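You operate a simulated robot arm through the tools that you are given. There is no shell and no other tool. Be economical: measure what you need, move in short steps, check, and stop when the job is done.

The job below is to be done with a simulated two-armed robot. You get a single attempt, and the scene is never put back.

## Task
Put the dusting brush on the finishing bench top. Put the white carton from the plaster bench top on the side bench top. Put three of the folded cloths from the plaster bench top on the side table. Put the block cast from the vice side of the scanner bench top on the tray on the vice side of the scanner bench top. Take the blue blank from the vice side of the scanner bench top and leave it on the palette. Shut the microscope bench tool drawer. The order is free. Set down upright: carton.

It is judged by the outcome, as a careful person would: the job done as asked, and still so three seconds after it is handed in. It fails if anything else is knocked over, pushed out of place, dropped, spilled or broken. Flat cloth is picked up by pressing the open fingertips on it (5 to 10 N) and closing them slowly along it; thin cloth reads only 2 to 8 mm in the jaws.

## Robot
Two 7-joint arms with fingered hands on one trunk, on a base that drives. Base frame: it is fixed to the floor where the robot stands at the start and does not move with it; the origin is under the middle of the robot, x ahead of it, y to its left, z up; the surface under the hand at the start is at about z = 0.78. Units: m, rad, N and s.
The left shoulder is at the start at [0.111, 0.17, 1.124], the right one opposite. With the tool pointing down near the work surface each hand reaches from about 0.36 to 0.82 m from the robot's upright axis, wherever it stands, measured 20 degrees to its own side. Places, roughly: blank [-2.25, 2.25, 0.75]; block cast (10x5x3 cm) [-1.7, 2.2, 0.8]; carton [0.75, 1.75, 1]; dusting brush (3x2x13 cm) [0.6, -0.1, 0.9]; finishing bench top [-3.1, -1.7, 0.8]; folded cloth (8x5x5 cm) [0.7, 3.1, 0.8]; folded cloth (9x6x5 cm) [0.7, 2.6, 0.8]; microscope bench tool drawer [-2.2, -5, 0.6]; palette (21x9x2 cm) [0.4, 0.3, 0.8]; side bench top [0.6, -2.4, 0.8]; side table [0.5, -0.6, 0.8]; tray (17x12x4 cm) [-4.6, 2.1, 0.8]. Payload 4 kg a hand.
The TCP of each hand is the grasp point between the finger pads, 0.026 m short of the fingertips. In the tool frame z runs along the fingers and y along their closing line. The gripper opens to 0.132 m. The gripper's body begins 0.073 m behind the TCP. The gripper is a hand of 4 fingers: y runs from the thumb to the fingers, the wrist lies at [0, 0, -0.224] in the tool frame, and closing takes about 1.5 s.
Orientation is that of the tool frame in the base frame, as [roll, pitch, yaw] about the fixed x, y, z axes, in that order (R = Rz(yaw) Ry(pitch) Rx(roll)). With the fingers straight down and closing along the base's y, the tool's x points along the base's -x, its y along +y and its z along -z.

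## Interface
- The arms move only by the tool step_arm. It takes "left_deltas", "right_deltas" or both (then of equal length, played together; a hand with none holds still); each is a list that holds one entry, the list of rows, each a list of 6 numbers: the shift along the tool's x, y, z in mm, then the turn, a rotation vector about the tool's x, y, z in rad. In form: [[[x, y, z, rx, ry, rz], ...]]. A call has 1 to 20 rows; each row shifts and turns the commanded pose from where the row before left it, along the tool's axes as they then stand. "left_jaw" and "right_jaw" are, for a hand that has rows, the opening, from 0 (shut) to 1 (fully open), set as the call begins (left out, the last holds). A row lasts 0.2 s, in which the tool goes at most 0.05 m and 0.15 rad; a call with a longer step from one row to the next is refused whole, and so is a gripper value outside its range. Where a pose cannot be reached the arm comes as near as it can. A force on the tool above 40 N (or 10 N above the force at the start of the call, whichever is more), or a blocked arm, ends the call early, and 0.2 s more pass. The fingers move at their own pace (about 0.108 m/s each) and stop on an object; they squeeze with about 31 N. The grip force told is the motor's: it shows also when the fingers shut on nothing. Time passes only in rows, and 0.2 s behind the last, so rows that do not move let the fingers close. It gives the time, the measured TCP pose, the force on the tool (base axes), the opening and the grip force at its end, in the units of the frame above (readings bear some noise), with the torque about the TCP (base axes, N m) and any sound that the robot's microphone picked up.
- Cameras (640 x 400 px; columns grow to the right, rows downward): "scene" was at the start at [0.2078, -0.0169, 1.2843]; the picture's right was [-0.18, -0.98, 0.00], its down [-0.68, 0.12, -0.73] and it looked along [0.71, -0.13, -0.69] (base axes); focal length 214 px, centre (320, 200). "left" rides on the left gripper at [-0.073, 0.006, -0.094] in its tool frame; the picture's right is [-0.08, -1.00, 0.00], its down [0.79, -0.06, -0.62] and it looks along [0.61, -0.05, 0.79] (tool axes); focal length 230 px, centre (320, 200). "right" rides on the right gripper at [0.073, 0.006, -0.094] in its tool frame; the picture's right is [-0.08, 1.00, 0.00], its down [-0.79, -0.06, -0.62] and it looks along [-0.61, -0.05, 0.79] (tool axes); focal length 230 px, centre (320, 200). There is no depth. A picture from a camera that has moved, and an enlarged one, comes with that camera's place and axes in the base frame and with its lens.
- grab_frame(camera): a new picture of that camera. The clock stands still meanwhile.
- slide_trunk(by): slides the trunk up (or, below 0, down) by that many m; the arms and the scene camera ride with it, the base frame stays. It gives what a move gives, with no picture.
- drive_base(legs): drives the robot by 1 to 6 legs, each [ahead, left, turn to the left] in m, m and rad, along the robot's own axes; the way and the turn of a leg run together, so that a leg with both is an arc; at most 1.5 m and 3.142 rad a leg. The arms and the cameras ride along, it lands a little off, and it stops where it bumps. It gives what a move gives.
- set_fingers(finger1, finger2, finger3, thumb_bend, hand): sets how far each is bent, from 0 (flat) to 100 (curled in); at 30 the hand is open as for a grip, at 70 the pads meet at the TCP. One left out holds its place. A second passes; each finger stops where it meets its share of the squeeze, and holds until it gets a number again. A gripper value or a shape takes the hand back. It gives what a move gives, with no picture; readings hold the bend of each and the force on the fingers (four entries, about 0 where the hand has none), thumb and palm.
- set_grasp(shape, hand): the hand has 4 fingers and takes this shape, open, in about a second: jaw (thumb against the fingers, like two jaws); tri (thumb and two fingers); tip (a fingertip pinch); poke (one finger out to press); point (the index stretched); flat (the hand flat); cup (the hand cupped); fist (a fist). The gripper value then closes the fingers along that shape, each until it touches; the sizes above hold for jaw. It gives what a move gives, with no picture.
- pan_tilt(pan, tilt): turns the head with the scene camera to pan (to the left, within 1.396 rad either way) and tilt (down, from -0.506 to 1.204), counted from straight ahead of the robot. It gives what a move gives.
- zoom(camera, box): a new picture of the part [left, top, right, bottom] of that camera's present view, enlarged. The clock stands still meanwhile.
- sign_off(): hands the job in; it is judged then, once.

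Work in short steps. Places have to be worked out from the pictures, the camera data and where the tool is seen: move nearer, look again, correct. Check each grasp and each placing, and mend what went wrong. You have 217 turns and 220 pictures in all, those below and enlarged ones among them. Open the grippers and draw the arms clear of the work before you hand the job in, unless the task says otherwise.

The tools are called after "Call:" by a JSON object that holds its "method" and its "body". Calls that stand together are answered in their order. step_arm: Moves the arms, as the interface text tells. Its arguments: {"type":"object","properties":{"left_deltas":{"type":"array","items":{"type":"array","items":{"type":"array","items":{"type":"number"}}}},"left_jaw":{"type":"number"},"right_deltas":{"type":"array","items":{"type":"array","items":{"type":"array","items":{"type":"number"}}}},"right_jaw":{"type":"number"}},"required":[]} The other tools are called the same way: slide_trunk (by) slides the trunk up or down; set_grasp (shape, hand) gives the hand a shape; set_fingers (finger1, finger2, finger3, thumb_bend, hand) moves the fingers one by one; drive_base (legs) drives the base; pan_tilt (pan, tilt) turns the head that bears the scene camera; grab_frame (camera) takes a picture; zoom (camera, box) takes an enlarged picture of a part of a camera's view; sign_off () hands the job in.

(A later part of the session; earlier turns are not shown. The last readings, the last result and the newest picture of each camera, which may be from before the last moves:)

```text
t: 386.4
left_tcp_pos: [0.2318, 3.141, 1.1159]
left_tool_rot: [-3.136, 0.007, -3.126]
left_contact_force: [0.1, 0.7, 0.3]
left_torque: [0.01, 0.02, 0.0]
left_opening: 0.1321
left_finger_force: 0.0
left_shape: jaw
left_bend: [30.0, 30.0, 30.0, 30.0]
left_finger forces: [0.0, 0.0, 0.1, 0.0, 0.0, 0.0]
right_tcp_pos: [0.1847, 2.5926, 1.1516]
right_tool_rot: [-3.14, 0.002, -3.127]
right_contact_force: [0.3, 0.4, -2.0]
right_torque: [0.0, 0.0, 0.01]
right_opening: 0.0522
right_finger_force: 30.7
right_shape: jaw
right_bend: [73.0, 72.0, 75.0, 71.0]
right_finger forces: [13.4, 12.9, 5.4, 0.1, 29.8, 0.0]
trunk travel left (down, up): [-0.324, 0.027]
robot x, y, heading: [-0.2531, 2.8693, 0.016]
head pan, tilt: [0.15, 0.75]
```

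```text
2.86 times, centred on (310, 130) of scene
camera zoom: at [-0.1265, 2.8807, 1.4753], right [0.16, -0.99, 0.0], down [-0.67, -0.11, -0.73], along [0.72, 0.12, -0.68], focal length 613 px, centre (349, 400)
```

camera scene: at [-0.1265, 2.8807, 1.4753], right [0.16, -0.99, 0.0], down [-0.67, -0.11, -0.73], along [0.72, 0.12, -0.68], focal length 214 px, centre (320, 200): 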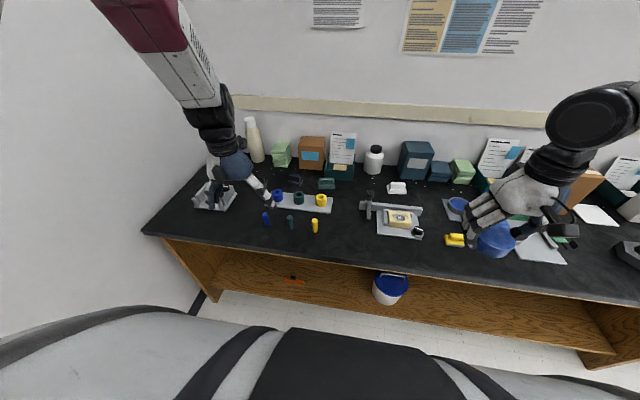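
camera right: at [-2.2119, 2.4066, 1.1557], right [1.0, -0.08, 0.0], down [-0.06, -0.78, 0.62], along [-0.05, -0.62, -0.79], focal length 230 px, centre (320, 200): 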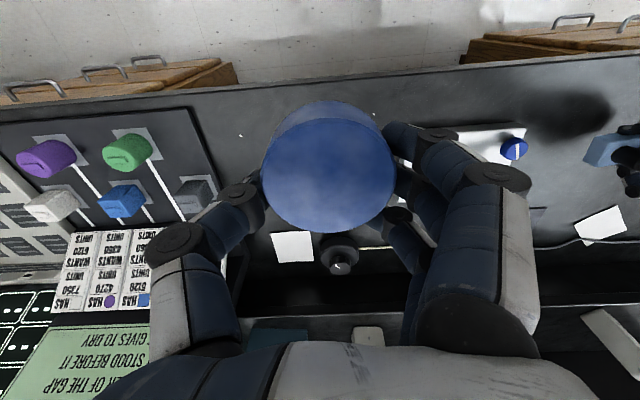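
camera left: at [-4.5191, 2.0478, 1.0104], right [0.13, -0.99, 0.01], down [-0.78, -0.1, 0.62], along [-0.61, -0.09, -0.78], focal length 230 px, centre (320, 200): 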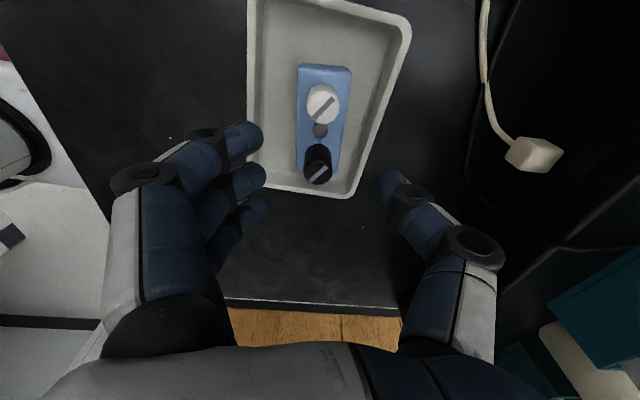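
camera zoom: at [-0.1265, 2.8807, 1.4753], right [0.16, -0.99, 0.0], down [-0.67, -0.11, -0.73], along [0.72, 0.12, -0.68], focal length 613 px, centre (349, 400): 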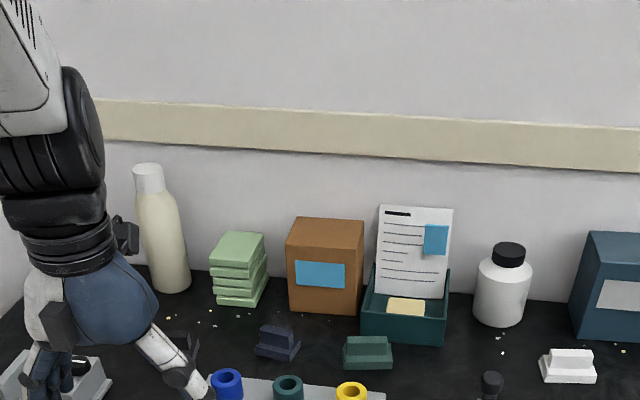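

The saddle-shaped items (dark-blue, teal, white; ~8×5×5) match the listed folded cloths. Drive 0.25 m closer and position the left hand above the dark-blue one.

Call:
{"method": "drive_base", "body": {"legs": [[0.25, 0, 0]]}}

Call:
{"method": "step_arm", "body": {"left_deltas": [[[-40, 0, 0, 0, 0, 0], [-40, 0, 0, 0, 0, 0], [-40, 0, 20, 0, 0, 0], [-40, 0, 20, 0, 0, 0], [-40, 0, 20, 0, 0, 0], [0, 0, 40, 0, 0, 0], [0, 0, 0, 0, 0, 0]]]}}

Call:
{"method": "grab_frame", "body": {"camera": "left"}}

Call:
{"method": "grab_frame", "body": {"camera": "scene"}}

```text
t: 388.2
left_tcp_pos: [0.4872, 3.143, 1.1157]
left_tool_rot: [-3.137, 0.006, -3.126]
left_contact_force: [0.6, -0.5, -0.5]
left_torque: [0.0, 0.01, -0.02]
left_opening: 0.1319
left_finger_force: 0.1
left_shape: jaw
left_bend: [30.0, 30.0, 30.0, 30.0]
left_finger forces: [0.0, 0.0, 0.0, 0.1, 0.0, 0.0]
right_tcp_pos: [0.44, 2.5962, 1.151]
right_tool_rot: [-3.14, 0.002, -3.128]
right_contact_force: [0.0, 0.2, -2.8]
right_torque: [-0.02, -0.01, -0.01]
right_opening: 0.0525
right_finger_force: 31.2
right_shape: jaw
right_bend: [73.0, 72.0, 75.0, 71.0]
right_finger forces: [13.3, 12.9, 5.4, 0.0, 29.8, 0.1]
trunk travel left (down, up): [-0.324, 0.027]
robot x, y, heading: [0.0047, 2.8687, 0.014]
head pan, tilt: [0.15, 0.75]
```

```text
t: 389.8
left_tcp_pos: [0.6881, 3.1425, 1.0187]
left_tool_rot: [-3.136, 0.007, -3.125]
left_contact_force: [1.3, -0.5, 0.2]
left_torque: [0.05, -0.01, -0.02]
left_opening: 0.1317
left_finger_force: 0.2
left_shape: jaw
left_bend: [30.0, 30.0, 30.0, 30.0]
left_finger forces: [0.1, 0.0, 0.0, 0.0, 0.1, 0.0]
right_tcp_pos: [0.4389, 2.5946, 1.1512]
right_tool_rot: [-3.141, 0.001, -3.128]
right_contact_force: [0.7, -0.6, -1.6]
right_torque: [0.0, -0.01, -0.01]
right_opening: 0.0524
right_finger_force: 31.2
right_shape: jaw
right_bend: [73.0, 72.0, 75.0, 71.0]
right_finger forces: [13.3, 13.0, 5.5, 0.0, 29.8, 0.0]
trunk travel left (down, up): [-0.324, 0.027]
robot x, y, heading: [0.0069, 2.8717, 0.009]
head pan, tilt: [0.15, 0.75]
```

```text
100 pictures are left
camera left: at [0.7615, 3.1512, 1.1132], right [0.09, -1.0, 0.01], down [-0.79, -0.07, 0.61], along [-0.61, -0.06, -0.79], focal length 230 px, centre (320, 200)
```

left: 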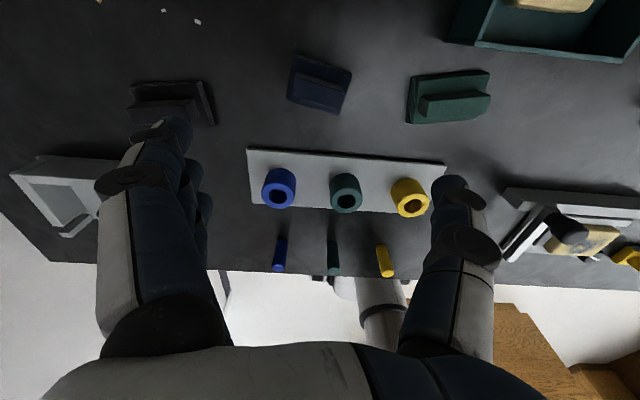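

```text
99 pictures are left
camera scene: at [0.1281, 2.884, 1.4753], right [0.16, -0.99, 0.0], down [-0.67, -0.11, -0.73], along [0.72, 0.12, -0.68], focal length 214 px, centre (320, 200)
```

scene: 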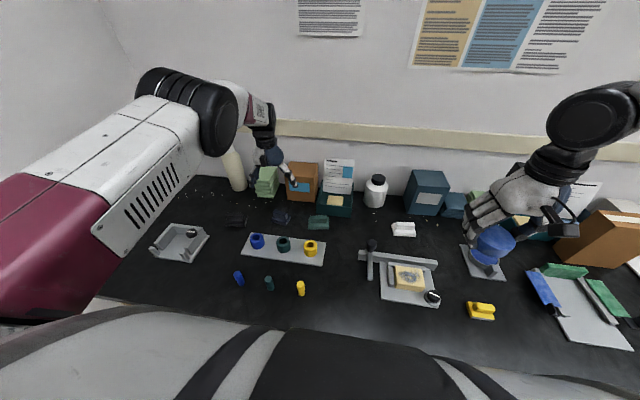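

Zoom to distinguish these from the layered stacks.

Call:
{"method": "zoom", "body": {"camera": "left", "box": [110, 30, 510, 150]}}

Call:
{"method": "zoom", "body": {"camera": "scene", "box": [380, 160, 520, 250]}}

Call:
{"method": "zoom", "body": {"camera": "scene", "box": [215, 150, 365, 250]}}

```text
1.60 times, centred on (310, 90) of left
camera zoom: at [0.7615, 3.1512, 1.1132], right [0.09, -1.0, 0.01], down [-0.79, -0.07, 0.61], along [-0.61, -0.06, -0.79], focal length 368 px, centre (336, 376)
```

zoom: 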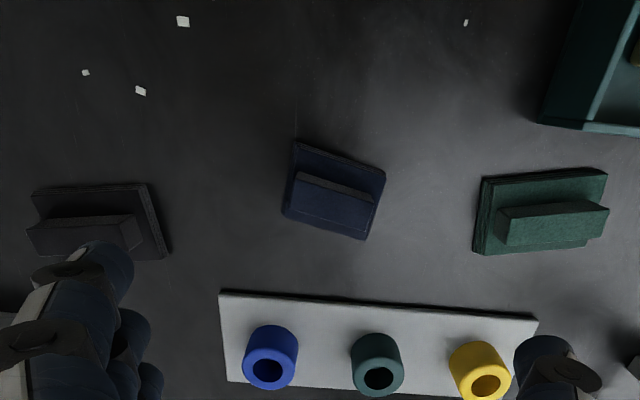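

```text
4.44 times, centred on (450, 205) of scene
camera zoom: at [0.1281, 2.884, 1.4753], right [0.16, -0.99, 0.0], down [-0.67, -0.11, -0.73], along [0.72, 0.12, -0.68], focal length 953 px, centre (-258, 178)
```

zoom: 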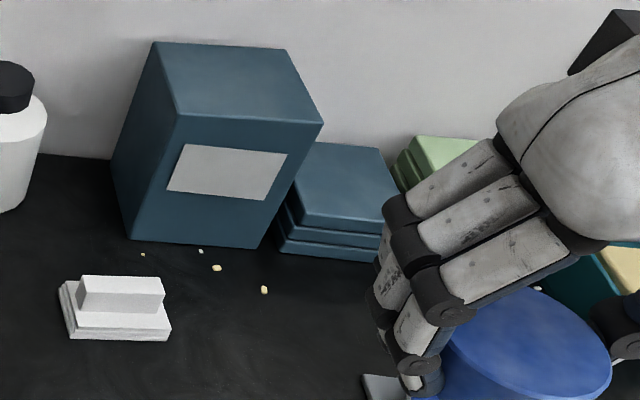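

```text
4.00 times, centred on (290, 200) of scene
camera zoom: at [0.1281, 2.884, 1.4753], right [0.16, -0.99, 0.0], down [-0.67, -0.11, -0.73], along [0.72, 0.12, -0.68], focal length 858 px, centre (440, 200)
```

zoom: 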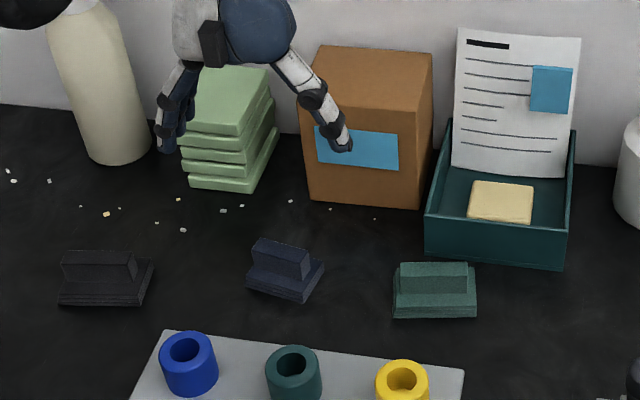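

These have layered fabric edges with a raised fold: the folded cloths. Align to the dark-blue one (rotated ~9°), and descend partway.

Call:
{"method": "step_arm", "body": {"left_deltas": [[[-15, 4, 0, 0, 0, 0.082], [0, 0, 0, 0, 0, 0.082], [0, 0, 40, 0, 0, 0], [0, 0, 40, 0, 0, 0], [0, 0, 30, 0, 0, 0], [0, 0, 0, 0, 0, 0]]]}}

Call:
{"method": "grab_frame", "body": {"camera": "left"}}

Call:
{"method": "zoom", "body": {"camera": "scene", "box": [215, 150, 365, 250]}}

```text
t: 391.2
left_tcp_pos: [0.6908, 3.1494, 0.9121]
left_tool_rot: [-3.137, 0.009, 2.992]
left_contact_force: [-0.2, -0.6, -0.2]
left_torque: [0.0, -0.01, 0.0]
left_opening: 0.1318
left_finger_force: 0.2
left_shape: jaw
left_bend: [30.0, 30.0, 30.0, 30.0]
left_finger forces: [0.0, 0.1, 0.0, 0.0, 0.0, 0.0]
left hand out of reach, approached as far as the arm can: row 4, 5
right_tcp_pos: [0.4396, 2.5967, 1.1515]
right_tool_rot: [-3.14, 0.001, -3.127]
right_contact_force: [0.5, -0.6, -2.4]
right_torque: [-0.03, 0.0, 0.01]
right_opening: 0.0523
right_finger_force: 31.4
right_shape: jaw
right_bend: [73.0, 72.0, 75.0, 71.0]
right_finger forces: [13.4, 13.0, 5.4, 0.0, 29.8, 0.0]
trunk travel left (down, up): [-0.324, 0.027]
robot x, y, heading: [0.0082, 2.8718, 0.016]
head pan, tilt: [0.15, 0.75]
```

```text
95 pictures are left
camera left: at [0.7636, 3.1457, 1.0069], right [-0.07, -1.0, 0.0], down [-0.79, 0.06, 0.61], along [-0.61, 0.04, -0.79], focal length 230 px, centre (320, 200)
```

left: 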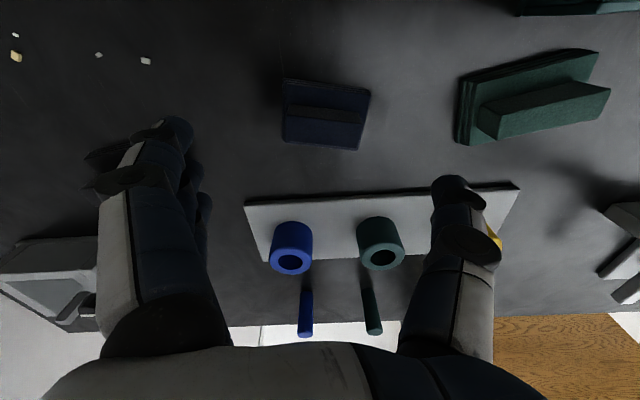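

```text
4.00 times, centred on (290, 200) of scene
camera zoom: at [0.1282, 2.8845, 1.4753], right [0.16, -0.99, 0.0], down [-0.67, -0.11, -0.73], along [0.72, 0.12, -0.68], focal length 858 px, centre (440, 200)
```

zoom: 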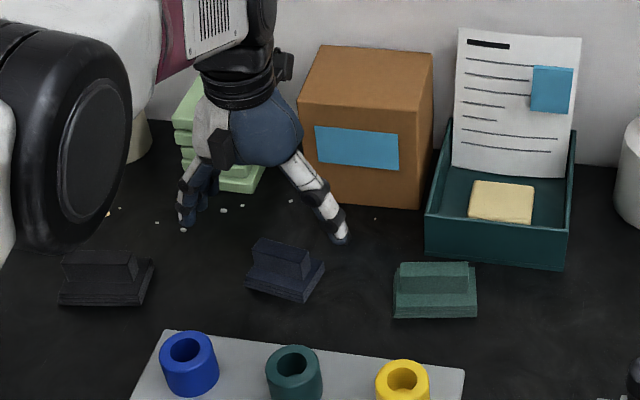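

Lower the trunk 12 cm to bring the hand down around the cloth.

Call:
{"method": "slide_trunk", "body": {"by": -0.12}}

Call:
{"method": "grab_frame", "body": {"camera": "left"}}

```text
t: 392.3
left_tcp_pos: [0.6906, 3.1513, 0.8218]
left_tool_rot: [-3.137, 0.007, 2.992]
left_contact_force: [-10.8, -2.6, 20.8]
left_torque: [0.98, 0.16, 0.48]
left_opening: 0.1317
left_finger_force: 0.1
left_shape: jaw
left_bend: [29.0, 29.0, 29.0, 30.0]
left_finger forces: [4.5, 5.6, 7.1, 0.1, 3.7, 0.0]
right_tcp_pos: [0.4385, 2.5941, 1.0575]
right_tool_rot: [3.141, -0.006, -3.128]
right_contact_force: [1.1, -0.6, -2.2]
right_torque: [-0.04, -0.02, 0.01]
right_opening: 0.0524
right_finger_force: 31.0
right_shape: jaw
right_bend: [73.0, 72.0, 75.0, 71.0]
right_finger forces: [13.4, 13.0, 5.5, 0.0, 29.9, 0.1]
trunk travel left (down, up): [-0.233, 0.118]
robot x, y, heading: [0.0094, 2.8699, 0.014]
head pan, tilt: [0.15, 0.75]
stopped: the force on the tool passed its limit at 55 N (the readings are from after the stop); the commanded pose is now the measured one
```

```text
93 pictures are left
camera left: at [0.7634, 3.1456, 0.9174], right [-0.07, -1.0, 0.0], down [-0.79, 0.06, 0.61], along [-0.61, 0.04, -0.79], focal length 230 px, centre (320, 200)
```

left: 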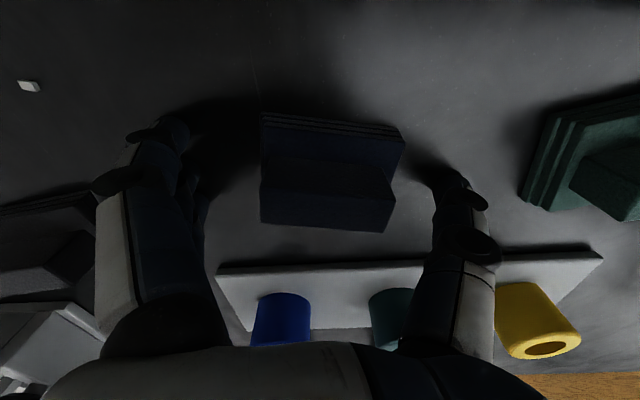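

Fingertips met the bench (top ≈0.787 here). Raise 6 mm, shift slightly, and close on the cloth.

Call:
{"method": "step_arm", "body": {"left_deltas": [[[0, 0, -6, 0, 0, 0], [-4, -6, 0, 0, 0, 0], [0, 0, 0, 0, 0, 0]]]}}

Call:
{"method": "step_arm", "body": {"left_deltas": [[[0, 0, 0, 0, 0, 0], [0, 0, 0, 0, 0, 0], [0, 0, 0, 0, 0, 0], [0, 0, 0, 0, 0, 0], [0, 0, 0, 0, 0, 0], [0, 0, 0, 0, 0, 0], [0, 0, 0, 0, 0, 0]]], "left_jaw": 0}}

Call:
{"method": "grab_frame", "body": {"camera": "left"}}

```text
t: 393.1
left_tcp_pos: [0.6945, 3.1436, 0.8259]
left_tool_rot: [-3.138, 0.006, 2.991]
left_contact_force: [0.0, -0.5, 0.2]
left_torque: [0.0, 0.0, -0.01]
left_opening: 0.1319
left_finger_force: 0.0
left_shape: jaw
left_bend: [30.0, 30.0, 30.0, 30.0]
left_finger forces: [0.0, 0.0, 0.1, 0.1, 0.1, 0.0]
right_tcp_pos: [0.4404, 2.595, 1.0572]
right_tool_rot: [-3.137, -0.007, -3.127]
right_contact_force: [0.4, -0.4, -2.4]
right_torque: [0.0, 0.01, 0.0]
right_opening: 0.0522
right_finger_force: 31.0
right_shape: jaw
right_bend: [73.0, 72.0, 75.0, 71.0]
right_finger forces: [13.4, 13.0, 5.6, 0.1, 30.0, 0.1]
trunk travel left (down, up): [-0.233, 0.118]
robot x, y, heading: [0.0053, 2.8723, 0.014]
head pan, tilt: [0.15, 0.75]
```

```text
t: 394.7
left_tcp_pos: [0.694, 3.1435, 0.8267]
left_tool_rot: [-3.138, 0.004, 2.992]
left_contact_force: [0.5, 0.9, 1.8]
left_torque: [0.1, -0.01, -0.01]
left_opening: 0.0632
left_finger_force: 31.1
left_shape: jaw
left_bend: [73.0, 73.0, 73.0, 70.0]
left_finger forces: [10.0, 9.9, 9.4, 0.0, 27.9, 0.0]
right_tcp_pos: [0.4404, 2.5956, 1.0574]
right_tool_rot: [3.141, -0.006, -3.128]
right_contact_force: [-0.2, 0.5, -1.2]
right_torque: [0.0, -0.01, 0.03]
right_opening: 0.0521
right_finger_force: 31.3
right_shape: jaw
right_bend: [73.0, 72.0, 75.0, 71.0]
right_finger forces: [13.4, 13.0, 5.6, 0.1, 29.9, 0.0]
trunk travel left (down, up): [-0.233, 0.118]
robot x, y, heading: [0.0054, 2.8744, 0.014]
head pan, tilt: [0.15, 0.75]
```

```text
92 pictures are left
camera left: at [0.7679, 3.1391, 0.9208], right [-0.07, -1.0, 0.0], down [-0.79, 0.06, 0.61], along [-0.61, 0.04, -0.79], focal length 230 px, centre (320, 200)
```

left: 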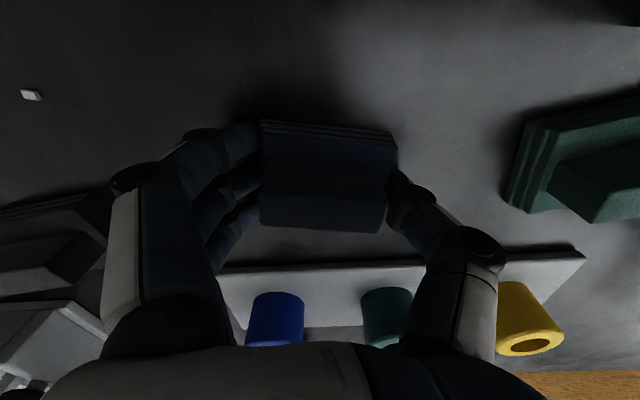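

Good firm grip. Lift, back away and strafe to the palette (blank in the right hand).

Call:
{"method": "slide_trunk", "body": {"by": 0.1}}

Call:
{"method": "drive_base", "body": {"legs": [[-0.4, 0, 0], [0, -1.2, 0], [0, -1.17, 0]]}}

Call:
{"method": "pan_tilt", "body": {"pan": 0, "tilt": 0.7}}

Call:
{"method": "grab_frame", "body": {"camera": "scene"}}

```text
t: 396.0
left_tcp_pos: [0.6934, 3.1446, 0.9261]
left_tool_rot: [-3.138, 0.005, 2.992]
left_contact_force: [-0.2, 0.1, -0.8]
left_torque: [-0.02, 0.04, 0.01]
left_opening: 0.0631
left_finger_force: 30.3
left_shape: jaw
left_bend: [73.0, 73.0, 73.0, 70.0]
left_finger forces: [9.8, 9.6, 8.4, 0.0, 28.4, 0.0]
right_tcp_pos: [0.4396, 2.5957, 1.1565]
right_tool_rot: [-3.14, -0.005, -3.128]
right_contact_force: [0.2, -0.6, -2.0]
right_torque: [-0.02, -0.04, 0.01]
right_opening: 0.0523
right_finger_force: 30.5
right_shape: jaw
right_bend: [73.0, 72.0, 75.0, 71.0]
right_finger forces: [13.5, 12.9, 5.5, 0.0, 29.9, 0.0]
trunk travel left (down, up): [-0.333, 0.018]
robot x, y, heading: [0.0044, 2.8749, 0.016]
head pan, tilt: [0.15, 0.75]
```

```text
t: 419.2
left_tcp_pos: [0.2881, 0.7483, 0.9276]
left_tool_rot: [-3.138, 0.006, 2.991]
left_contact_force: [-0.1, -0.1, -1.0]
left_torque: [0.01, 0.06, -0.02]
left_opening: 0.0631
left_finger_force: 30.7
left_shape: jaw
left_bend: [73.0, 73.0, 73.0, 70.0]
left_finger forces: [9.7, 9.7, 8.4, 0.1, 28.4, 0.1]
right_tcp_pos: [0.0326, 0.2009, 1.1569]
right_tool_rot: [-3.139, -0.007, -3.129]
right_contact_force: [0.1, 0.7, -2.9]
right_torque: [-0.01, -0.01, 0.01]
right_opening: 0.0521
right_finger_force: 30.9
right_shape: jaw
right_bend: [73.0, 72.0, 75.0, 71.0]
right_finger forces: [13.4, 12.9, 5.5, 0.1, 30.0, 0.0]
trunk travel left (down, up): [-0.333, 0.018]
robot x, y, heading: [-0.3964, 0.4768, 0.01]
head pan, tilt: [0.15, 0.75]
```

```text
t: 419.9
left_tcp_pos: [0.2862, 0.7476, 0.9272]
left_tool_rot: [-3.138, 0.004, 2.993]
left_contact_force: [1.1, 0.6, -0.7]
left_torque: [-0.03, -0.03, -0.01]
left_opening: 0.0633
left_finger_force: 31.0
left_shape: jaw
left_bend: [73.0, 73.0, 73.0, 70.0]
left_finger forces: [9.6, 9.6, 8.4, 0.1, 28.4, 0.0]
right_tcp_pos: [0.0327, 0.2007, 1.1576]
right_tool_rot: [-3.141, -0.008, -3.131]
right_contact_force: [-0.2, -0.4, -1.7]
right_torque: [0.01, -0.02, 0.04]
right_opening: 0.0522
right_finger_force: 31.2
right_shape: jaw
right_bend: [73.0, 72.0, 75.0, 71.0]
right_finger forces: [13.6, 12.9, 5.5, 0.1, 29.9, 0.0]
trunk travel left (down, up): [-0.333, 0.018]
robot x, y, heading: [-0.3987, 0.4816, 0.01]
head pan, tilt: [0.0, 0.7]
```

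```text
91 pictures are left
camera scene: at [-0.2758, 0.4778, 1.488], right [0.01, -1.0, 0.0], down [-0.64, -0.01, -0.76], along [0.76, 0.01, -0.64], focal length 214 px, centre (320, 200)
```

scene: 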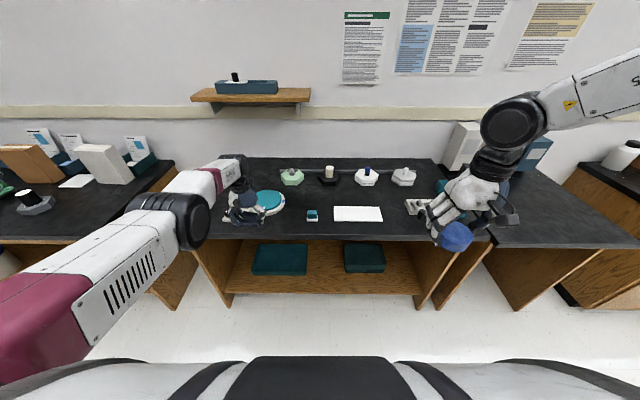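

Palette centre ≈ (0.449, 0.308), z≈0.80. Raise the left hand a bit, drive ahead 0.36, and bring the blank above the palette.

Call:
{"method": "step_arm", "body": {"left_deltas": [[[0, 0, -40, 0, 0, 0], [20, 0, -40, 0, 0, 0], [40, 0, -10, 0, 0, 0], [40, 0, 0, 0, 0, 0]]]}}

Call:
{"method": "drive_base", "body": {"legs": [[0.36, 0, 0]]}}

Call:
{"method": "step_arm", "body": {"right_deltas": [[[-14, 33, 30, 0, 0, 0], [-14, 33, 30, 0, 0, 0], [-14, 33, 30, 0, 0, 0], [0, 0, 40, 0, 0, 0], [0, 0, 40, 0, 0, 0], [0, 0, 0, 0, 0, 0]]]}}

Call:
{"method": "grab_frame", "body": {"camera": "right"}}

Call:
{"method": "grab_frame", "body": {"camera": "scene"}}

```text
t: 420.9
left_tcp_pos: [0.3006, 0.7615, 1.0021]
left_tool_rot: [-3.138, 0.005, 2.992]
left_contact_force: [-0.4, 0.0, -0.2]
left_torque: [0.02, 0.02, -0.02]
left_opening: 0.0631
left_finger_force: 30.8
left_shape: jaw
left_bend: [73.0, 73.0, 73.0, 70.0]
left_finger forces: [9.7, 9.6, 8.6, 0.1, 28.3, 0.0]
left hand out of reach, approached as far as the arm can: row 1, 2, 3, 4
right_tcp_pos: [0.0312, 0.2004, 1.1576]
right_tool_rot: [-3.139, -0.006, -3.129]
right_contact_force: [-0.4, 0.0, -2.7]
right_torque: [-0.04, -0.03, 0.02]
right_opening: 0.0525
right_finger_force: 31.2
right_shape: jaw
right_bend: [73.0, 72.0, 75.0, 71.0]
right_finger forces: [13.5, 12.8, 5.4, 0.0, 29.9, 0.0]
trunk travel left (down, up): [-0.333, 0.018]
robot x, y, heading: [-0.3992, 0.4798, 0.014]
head pan, tilt: [0.0, 0.7]
```

```text
t: 423.2
left_tcp_pos: [0.6567, 0.7736, 1.0012]
left_tool_rot: [-3.137, 0.004, 2.999]
left_contact_force: [0.1, 0.3, -0.5]
left_torque: [-0.02, -0.02, 0.0]
left_opening: 0.063
left_finger_force: 30.4
left_shape: jaw
left_bend: [73.0, 73.0, 73.0, 70.0]
left_finger forces: [9.7, 9.8, 8.6, 0.1, 28.4, 0.0]
right_tcp_pos: [0.3924, 0.2097, 1.1563]
right_tool_rot: [-3.141, -0.006, -3.122]
right_contact_force: [0.1, -0.2, -1.8]
right_torque: [-0.01, 0.0, 0.03]
right_opening: 0.0522
right_finger_force: 31.7
right_shape: jaw
right_bend: [73.0, 72.0, 75.0, 71.0]
right_finger forces: [13.6, 12.9, 5.4, 0.1, 29.9, 0.0]
trunk travel left (down, up): [-0.333, 0.018]
robot x, y, heading: [-0.0412, 0.485, 0.023]
head pan, tilt: [0.0, 0.7]
```

```text
t: 424.6
left_tcp_pos: [0.6541, 0.7732, 1.0028]
left_tool_rot: [-3.138, 0.005, 3.001]
left_contact_force: [-0.7, 0.3, -0.1]
left_torque: [0.01, -0.01, -0.02]
left_opening: 0.0631
left_finger_force: 31.0
left_shape: jaw
left_bend: [73.0, 73.0, 73.0, 70.0]
left_finger forces: [9.7, 9.8, 8.7, 0.0, 28.2, 0.0]
right_tcp_pos: [0.4332, 0.3141, 0.984]
right_tool_rot: [-3.14, -0.006, -3.121]
right_contact_force: [-0.2, -0.7, -2.1]
right_torque: [-0.01, 0.0, -0.02]
right_opening: 0.0523
right_finger_force: 30.7
right_shape: jaw
right_bend: [73.0, 72.0, 75.0, 71.0]
right_finger forces: [13.4, 12.9, 5.5, 0.0, 29.6, 0.0]
trunk travel left (down, up): [-0.333, 0.018]
robot x, y, heading: [-0.0429, 0.4862, 0.018]
head pan, tilt: [0.0, 0.7]
```

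```text
90 pictures are left
camera right: at [0.3602, 0.3171, 1.0772], right [0.06, 1.0, 0.0], down [0.79, -0.04, 0.61], along [0.61, -0.04, -0.79], focal length 230 px, centre (320, 200)
```

right: 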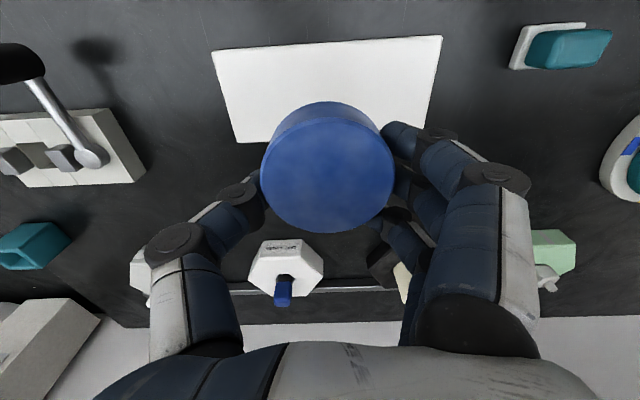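

```text
89 pictures are left
camera scene: at [0.0818, 0.4843, 1.4881], right [0.02, -1.0, 0.0], down [-0.64, -0.01, -0.77], along [0.77, 0.02, -0.64], focal length 214 px, centre (320, 200)
```

scene: 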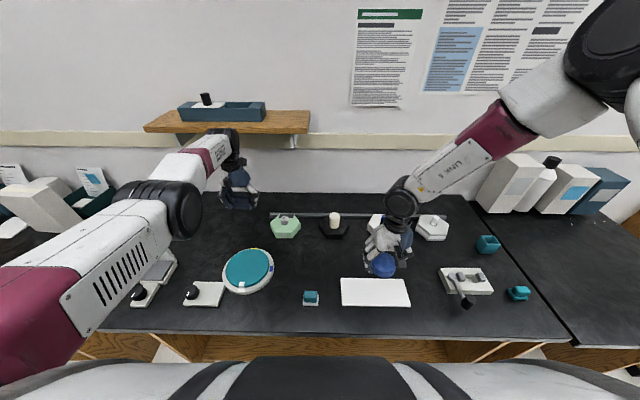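

Blank is centred over the palette. Descend.

Call:
{"method": "step_arm", "body": {"right_deltas": [[[-5, 0, 40, 0, 0, 0], [0, 0, 40, 0, 0, 0], [0, 0, 40, 0, 0, 0], [0, 0, 18, 0, 0, 0], [0, 0, 4, 0, 0, 0], [0, 0, 0, 0, 0, 0]]]}}

Call:
{"method": "grab_frame", "body": {"camera": "right"}}

```text
t: 425.6
left_tcp_pos: [0.6553, 0.7726, 1.0015]
left_tool_rot: [-3.14, 0.005, 2.998]
left_contact_force: [0.2, -0.8, -1.1]
left_torque: [0.0, 0.02, 0.03]
left_opening: 0.063
left_finger_force: 30.4
left_shape: jaw
left_bend: [73.0, 73.0, 73.0, 70.0]
left_finger forces: [9.7, 9.8, 8.7, 0.0, 28.3, 0.0]
right_tcp_pos: [0.4377, 0.3113, 0.8585]
right_tool_rot: [-3.141, -0.004, -3.121]
right_contact_force: [-6.2, 0.3, 17.8]
right_torque: [0.79, 0.38, 0.26]
right_opening: 0.0526
right_finger_force: 30.7
right_shape: jaw
right_bend: [73.0, 73.0, 75.0, 71.0]
right_finger forces: [23.1, 23.5, 5.1, 0.0, 29.3, 0.0]
trunk travel left (down, up): [-0.333, 0.018]
robot x, y, heading: [-0.0432, 0.4843, 0.013]
head pan, tilt: [0.0, 0.7]
stopped in row 4 (right hand): the force on the tool passed its limit at 61 N (the readings are from after the stop); the commanded pose is now the measured one
```

```text
88 pictures are left
camera right: at [0.366, 0.3148, 0.9514], right [0.06, 1.0, 0.0], down [0.79, -0.05, 0.61], along [0.61, -0.03, -0.79], focal length 230 px, centre (320, 200)
```

right: 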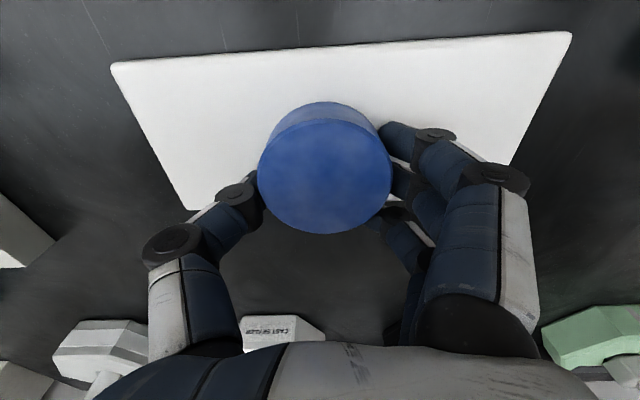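

Contact: the palette top is at z≈0.827 and the blank is centred on it. Relieve slightly and open.

Call:
{"method": "step_arm", "body": {"right_deltas": [[[0, 0, -2, 0, 0, 0], [0, 0, 0, 0, 0, 0]]]}}

Call:
{"method": "step_arm", "body": {"right_deltas": [[[0, 0, 0, 0, 0, 0], [0, 0, 0, 0, 0, 0], [0, 0, 0, 0, 0, 0], [0, 0, 0, 0, 0, 0]]], "right_jaw": 0.7}}

Call:
{"method": "step_arm", "body": {"right_deltas": [[[0, 0, -20, 0, 0, 0], [0, 0, -40, 0, 0, 0], [0, 0, -40, 0, 0, 0], [0, 0, -40, 0, 0, 0], [0, -30, -40, 0, 0, 0], [0, -30, -40, 0, 0, 0], [0, 0, 0, 0, 0, 0]]]}}

Call:
{"method": "grab_frame", "body": {"camera": "right"}}

```text
t: 426.2
left_tcp_pos: [0.6549, 0.7731, 1.0024]
left_tool_rot: [-3.137, 0.005, 3.0]
left_contact_force: [-0.2, 0.6, -1.0]
left_torque: [0.0, 0.02, -0.01]
left_opening: 0.063
left_finger_force: 31.1
left_shape: jaw
left_bend: [73.0, 73.0, 73.0, 70.0]
left_finger forces: [9.7, 9.8, 8.6, 0.1, 28.3, 0.1]
right_tcp_pos: [0.4395, 0.3109, 0.8603]
right_tool_rot: [3.14, -0.005, -3.123]
right_contact_force: [0.5, 0.3, 0.4]
right_torque: [-0.01, 0.01, -0.02]
right_opening: 0.0528
right_finger_force: 31.0
right_shape: jaw
right_bend: [73.0, 73.0, 75.0, 71.0]
right_finger forces: [12.8, 12.5, 5.1, 0.0, 28.4, 0.0]
trunk travel left (down, up): [-0.333, 0.018]
robot x, y, heading: [-0.0475, 0.4854, 0.019]
head pan, tilt: [0.0, 0.7]
```

```text
t: 427.2
left_tcp_pos: [0.6557, 0.7725, 1.003]
left_tool_rot: [-3.138, 0.003, 3.001]
left_contact_force: [0.1, -0.7, 0.4]
left_torque: [0.01, -0.02, 0.0]
left_opening: 0.0627
left_finger_force: 31.1
left_shape: jaw
left_bend: [73.0, 73.0, 73.0, 70.0]
left_finger forces: [9.7, 9.8, 8.6, 0.0, 28.3, 0.0]
right_tcp_pos: [0.4403, 0.3104, 0.8605]
right_tool_rot: [3.141, -0.004, -3.119]
right_contact_force: [-0.5, 1.1, 0.6]
right_torque: [0.01, -0.01, 0.02]
right_opening: 0.092
right_finger_force: 0.1
right_shape: jaw
right_bend: [68.0, 68.0, 68.0, 64.0]
right_finger forces: [0.0, 0.1, 0.1, 0.0, 0.0, 0.0]
trunk travel left (down, up): [-0.333, 0.018]
robot x, y, heading: [-0.044, 0.483, 0.015]
head pan, tilt: [0.0, 0.7]
```

```text
t: 428.8
left_tcp_pos: [0.6559, 0.7728, 1.0024]
left_tool_rot: [-3.137, 0.004, 3.0]
left_contact_force: [0.3, -0.7, -1.1]
left_torque: [0.01, -0.01, 0.0]
left_opening: 0.0631
left_finger_force: 30.9
left_shape: jaw
left_bend: [73.0, 73.0, 73.0, 70.0]
left_finger forces: [9.7, 9.8, 8.7, 0.1, 28.1, 0.1]
right_tcp_pos: [0.4446, 0.2544, 1.08]
right_tool_rot: [3.141, -0.005, -3.122]
right_contact_force: [0.7, 0.9, -1.2]
right_torque: [0.03, 0.01, 0.01]
right_opening: 0.0921
right_finger_force: 0.0
right_shape: jaw
right_bend: [68.0, 68.0, 68.0, 64.0]
right_finger forces: [0.1, 0.0, 0.0, 0.0, 0.0, 0.1]
trunk travel left (down, up): [-0.333, 0.018]
robot x, y, heading: [-0.0406, 0.4852, 0.016]
head pan, tilt: [0.0, 0.7]
```

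```text
87 pictures are left
camera right: at [0.3719, 0.2566, 1.1725], right [0.06, 1.0, 0.0], down [0.79, -0.05, 0.61], along [0.61, -0.03, -0.79], focal length 230 px, centre (320, 200)
```

right: 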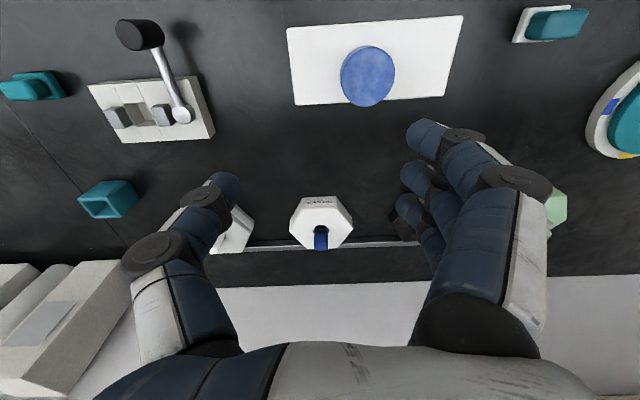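

Blank rests on the palette. Now carry the cloth to the side table: back off, strafe to y≈-0.8, and look.

Call:
{"method": "drive_base", "body": {"legs": [[-0.42, 0, 0], [0, -1.28, 0]]}}

Call:
{"method": "grab_frame", "body": {"camera": "scene"}}

```text
t: 442.7
left_tcp_pos: [0.2444, -0.5692, 1.0019]
left_tool_rot: [-3.137, 0.005, 2.97]
left_contact_force: [0.1, -1.0, -0.1]
left_torque: [-0.02, -0.02, 0.0]
left_opening: 0.063
left_finger_force: 30.6
left_shape: jaw
left_bend: [73.0, 73.0, 73.0, 70.0]
left_finger forces: [9.7, 9.8, 8.7, 0.1, 28.3, 0.0]
right_tcp_pos: [0.0179, -1.082, 1.0786]
right_tool_rot: [-3.142, -0.003, 3.134]
right_contact_force: [0.1, -0.6, -0.5]
right_torque: [0.01, -0.02, 0.01]
right_opening: 0.0923
right_finger_force: 0.0
right_shape: jaw
right_bend: [68.0, 68.0, 68.0, 64.0]
right_finger forces: [0.0, 0.0, 0.0, 0.1, 0.0, 0.0]
trunk travel left (down, up): [-0.333, 0.018]
robot x, y, heading: [-0.4621, -0.8376, -0.008]
head pan, tilt: [0.0, 0.7]
```

```text
86 pictures are left
camera scene: at [-0.337, -0.8404, 1.4881], right [-0.01, -1.0, 0.0], down [-0.64, 0.01, -0.76], along [0.76, -0.01, -0.64], focal length 214 px, centre (320, 200)
```

scene: 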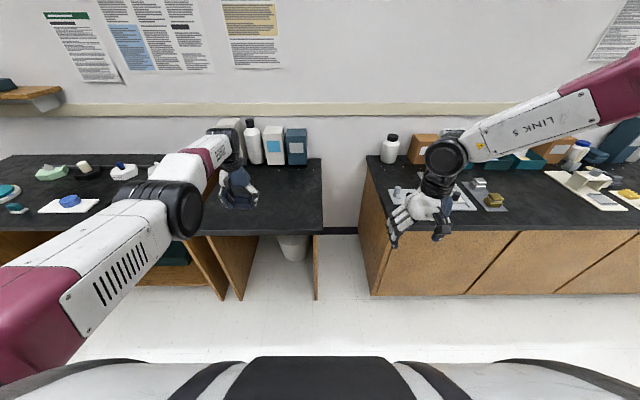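

Side table spans y≈-0.2…-0.85. Place this cloth near (0.50,-0.70): drive ahead 0.26, right 0.13.

Call:
{"method": "drive_base", "body": {"legs": [[0.26, -0.13, 0]]}}

Call:
{"method": "slide_trunk", "body": {"by": -0.12}}

Call:
{"method": "grab_frame", "body": {"camera": "left"}}

Call:
{"method": "grab_frame", "body": {"camera": "scene"}}

```text
t: 444.7
left_tcp_pos: [0.5051, -0.6923, 1.0013]
left_tool_rot: [-3.138, 0.003, 2.977]
left_contact_force: [0.1, -0.4, -0.3]
left_torque: [-0.01, -0.01, 0.01]
left_opening: 0.0631
left_finger_force: 31.3
left_shape: jaw
left_bend: [73.0, 73.0, 73.0, 70.0]
left_finger forces: [9.7, 9.7, 8.7, 0.1, 28.2, 0.0]
right_tcp_pos: [0.2825, -1.2076, 1.0799]
right_tool_rot: [3.14, -0.003, 3.139]
right_contact_force: [-0.1, -0.2, -0.3]
right_torque: [0.0, 0.03, 0.01]
right_opening: 0.0919
right_finger_force: 0.0
right_shape: jaw
right_bend: [68.0, 68.0, 68.0, 64.0]
right_finger forces: [0.1, 0.0, 0.1, 0.0, 0.1, 0.1]
trunk travel left (down, up): [-0.333, 0.018]
robot x, y, heading: [-0.2006, -0.9676, -0.004]
head pan, tilt: [0.0, 0.7]
```

```text
t: 446.2
left_tcp_pos: [0.4981, -0.6925, 0.8363]
left_tool_rot: [-3.128, -0.066, 2.976]
left_contact_force: [0.1, 0.5, -0.6]
left_torque: [0.02, 0.0, -0.03]
left_opening: 0.0633
left_finger_force: 30.8
left_shape: jaw
left_bend: [73.0, 73.0, 73.0, 70.0]
left_finger forces: [9.6, 9.9, 8.8, 0.1, 28.2, 0.1]
right_tcp_pos: [0.2805, -1.207, 0.9615]
right_tool_rot: [3.14, -0.002, 3.138]
right_contact_force: [-0.6, -0.3, -0.3]
right_torque: [-0.02, -0.02, -0.05]
right_opening: 0.0922
right_finger_force: 0.1
right_shape: jaw
right_bend: [68.0, 68.0, 68.0, 64.0]
right_finger forces: [0.0, 0.0, 0.1, 0.0, 0.0, 0.0]
trunk travel left (down, up): [-0.213, 0.138]
robot x, y, heading: [-0.2017, -0.9625, -0.007]
head pan, tilt: [0.0, 0.7]
```

```text
85 pictures are left
camera left: at [0.5789, -0.6976, 0.9245], right [-0.09, -1.0, 0.01], down [-0.74, 0.07, 0.67], along [-0.67, 0.05, -0.74], focal length 230 px, centre (320, 200)
```

left: 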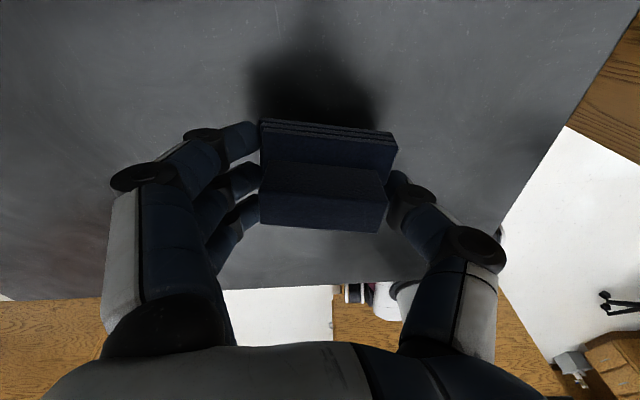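

```text
84 pictures are left
camera scene: at [-0.048, -0.9677, 1.3667], right [0.0, -1.0, 0.0], down [-0.64, 0.0, -0.77], along [0.77, 0.0, -0.64], focal length 214 px, centre (320, 200)
```

scene: 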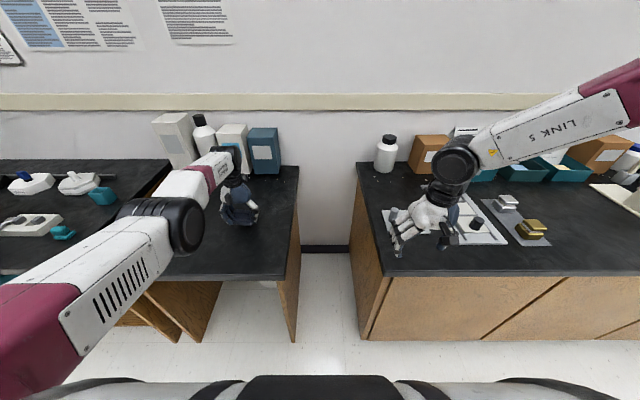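

Level the hand and descend slowly until contact.

Call:
{"method": "step_arm", "body": {"left_deltas": [[[0, 0, 0, 0, -0.066, 0], [0, 0, 4, 0, 0, 0], [0, 0, 4, 0, 0, 0], [0, 0, 4, 0, 0, 0], [0, 0, 4, 0, 0, 0], [0, 0, 0, 0, 0, 0]]]}}

```text
t: 447.6
left_tcp_pos: [0.5123, -0.6926, 0.8163]
left_tool_rot: [-3.125, 0.001, 2.978]
left_contact_force: [-0.9, 0.0, -0.4]
left_torque: [-0.01, 0.02, 0.02]
left_opening: 0.063
left_finger_force: 30.7
left_shape: jaw
left_bend: [73.0, 73.0, 73.0, 70.0]
left_finger forces: [9.8, 9.9, 9.0, 0.0, 28.1, 0.0]
left hand out of reach, approached as far as the arm can: row 1
right_tcp_pos: [0.2811, -1.2075, 0.9591]
right_tool_rot: [3.141, -0.002, 3.14]
right_contact_force: [0.0, 0.7, -0.4]
right_torque: [0.0, -0.02, -0.01]
right_opening: 0.0921
right_finger_force: 0.0
right_shape: jaw
right_bend: [68.0, 68.0, 68.0, 64.0]
right_finger forces: [0.0, 0.0, 0.0, 0.1, 0.1, 0.0]
trunk travel left (down, up): [-0.213, 0.138]
robot x, y, heading: [-0.203, -0.9666, -0.004]
head pan, tilt: [0.0, 0.7]
```

Continue down.

Call:
{"method": "step_arm", "body": {"left_deltas": [[[0, 0, 5, 0, 0, 0], [0, 0, 5, 0, 0, 0], [0, 0, 5, 0, 0, 0], [0, 0, 0, 0, 0, 0]]]}}

Call:
{"method": "step_arm", "body": {"left_deltas": [[[0, 0, 4, 0, 0, 0], [0, 0, 4, 0, 0, 0], [0, 0, 0, 0, 0, 0]]]}}

Call:
{"method": "grab_frame", "body": {"camera": "left"}}

```text
t: 448.6
left_tcp_pos: [0.5077, -0.6921, 0.8071]
left_tool_rot: [-3.129, 0.005, 2.977]
left_contact_force: [2.0, 3.7, 24.5]
left_torque: [1.09, -0.15, -0.05]
left_opening: 0.063
left_finger_force: 31.3
left_shape: jaw
left_bend: [73.0, 73.0, 74.0, 70.0]
left_finger forces: [17.9, 19.1, 17.7, 0.1, 29.0, 0.1]
left hand out of reach, approached as far as the arm can: row 1
right_tcp_pos: [0.2799, -1.2074, 0.9612]
right_tool_rot: [3.14, -0.002, 3.139]
right_contact_force: [0.3, -1.0, 1.0]
right_torque: [0.0, -0.03, 0.0]
right_opening: 0.0921
right_finger_force: 0.1
right_shape: jaw
right_bend: [68.0, 68.0, 68.0, 64.0]
right_finger forces: [0.0, 0.1, 0.1, 0.0, 0.1, 0.1]
trunk travel left (down, up): [-0.213, 0.138]
robot x, y, heading: [-0.1976, -0.963, -0.005]
head pan, tilt: [0.0, 0.7]
```

```text
t: 449.1
left_tcp_pos: [0.5118, -0.6924, 0.8071]
left_tool_rot: [-3.134, 0.016, 2.974]
left_contact_force: [-3.9, -0.2, 22.0]
left_torque: [0.89, 0.15, 0.17]
left_opening: 0.063
left_finger_force: 31.1
left_shape: jaw
left_bend: [74.0, 74.0, 75.0, 70.0]
left_finger forces: [14.9, 19.4, 19.7, 0.0, 31.4, 0.0]
right_tcp_pos: [0.2789, -1.2079, 0.9599]
right_tool_rot: [3.139, -0.001, 3.136]
right_contact_force: [0.6, 0.1, -0.4]
right_torque: [0.0, 0.0, -0.01]
right_opening: 0.0923
right_finger_force: 0.0
right_shape: jaw
right_bend: [68.0, 68.0, 68.0, 64.0]
right_finger forces: [0.0, 0.0, 0.0, 0.1, 0.1, 0.0]
trunk travel left (down, up): [-0.213, 0.138]
robot x, y, heading: [-0.206, -0.9668, -0.002]
head pan, tilt: [0.0, 0.7]
stopped in row 2 (left hand): the force on the tool passed its limit at 43 N (the readings are from after the stop); the commanded pose is now the measured one
```

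```text
83 pictures are left
camera left: at [0.583, -0.6966, 0.9012], right [-0.09, -1.0, 0.01], down [-0.79, 0.08, 0.6], along [-0.6, 0.05, -0.8], focal length 230 px, centre (320, 200)
```

left: 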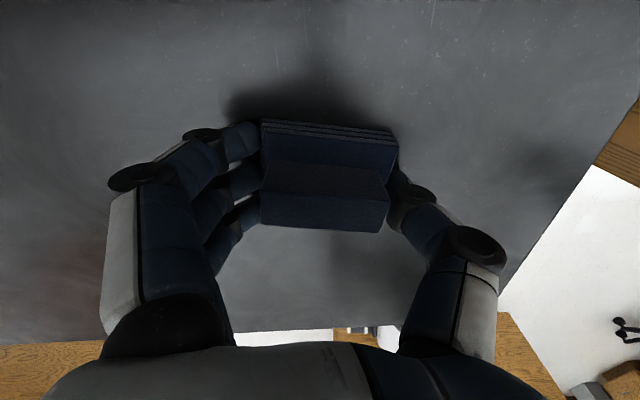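

On the table. Open the hand and raise with the trunk.

Call:
{"method": "step_arm", "body": {"left_deltas": [[[0, 0, -2, 0, 0, 0], [0, 0, 0, 0, 0, 0], [0, 0, 0, 0, 0, 0], [0, 0, 0, 0, 0, 0], [0, 0, 0, 0, 0, 0], [0, 0, 0, 0, 0, 0]]], "left_jaw": 0.85}}

Call:
{"method": "slide_trunk", "body": {"by": 0.13}}

Call:
{"method": "grab_frame", "body": {"camera": "left"}}

```text
t: 450.5
left_tcp_pos: [0.51, -0.694, 0.8079]
left_tool_rot: [-3.134, 0.013, 2.976]
left_contact_force: [2.4, -9.3, 28.1]
left_torque: [1.27, 0.42, -0.01]
left_opening: 0.1072
left_finger_force: 0.1
left_shape: jaw
left_bend: [54.0, 54.0, 70.0, 50.0]
left_finger forces: [0.0, 0.0, 28.1, 0.0, 0.0, 0.0]
right_tcp_pos: [0.2797, -1.2076, 0.9599]
right_tool_rot: [3.139, -0.002, 3.14]
right_contact_force: [0.3, 0.5, -0.9]
right_torque: [-0.01, 0.0, -0.01]
right_opening: 0.092
right_finger_force: 0.0
right_shape: jaw
right_bend: [68.0, 68.0, 68.0, 64.0]
right_finger forces: [0.0, 0.0, 0.0, 0.0, 0.0, 0.0]
trunk travel left (down, up): [-0.213, 0.138]
robot x, y, heading: [-0.1999, -0.9655, -0.003]
head pan, tilt: [0.0, 0.7]
```

```text
t: 452.1
left_tcp_pos: [0.5183, -0.6906, 0.9821]
left_tool_rot: [3.141, 0.081, 2.975]
left_contact_force: [0.5, 0.2, 0.5]
left_torque: [-0.04, 0.01, 0.0]
left_opening: 0.1118
left_finger_force: 0.0
left_shape: jaw
left_bend: [54.0, 54.0, 54.0, 50.0]
left_finger forces: [0.0, 0.0, 0.0, 0.0, 0.0, 0.0]
right_tcp_pos: [0.282, -1.2086, 1.0896]
right_tool_rot: [3.141, -0.005, 3.141]
right_contact_force: [0.6, 0.0, -0.1]
right_torque: [-0.03, -0.01, -0.01]
right_opening: 0.0922
right_finger_force: 0.1
right_shape: jaw
right_bend: [68.0, 68.0, 68.0, 64.0]
right_finger forces: [0.1, 0.0, 0.0, 0.0, 0.0, 0.0]
trunk travel left (down, up): [-0.343, 0.008]
robot x, y, heading: [-0.1985, -0.9635, -0.006]
head pan, tilt: [0.0, 0.7]
```

```text
82 pictures are left
camera left: at [0.5838, -0.6964, 1.0816], right [-0.09, -1.0, 0.01], down [-0.83, 0.08, 0.55], along [-0.55, 0.04, -0.83], focal length 230 px, centre (320, 200)
```

left: 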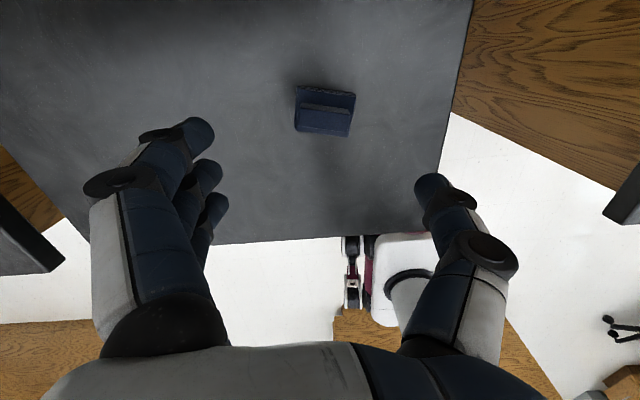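

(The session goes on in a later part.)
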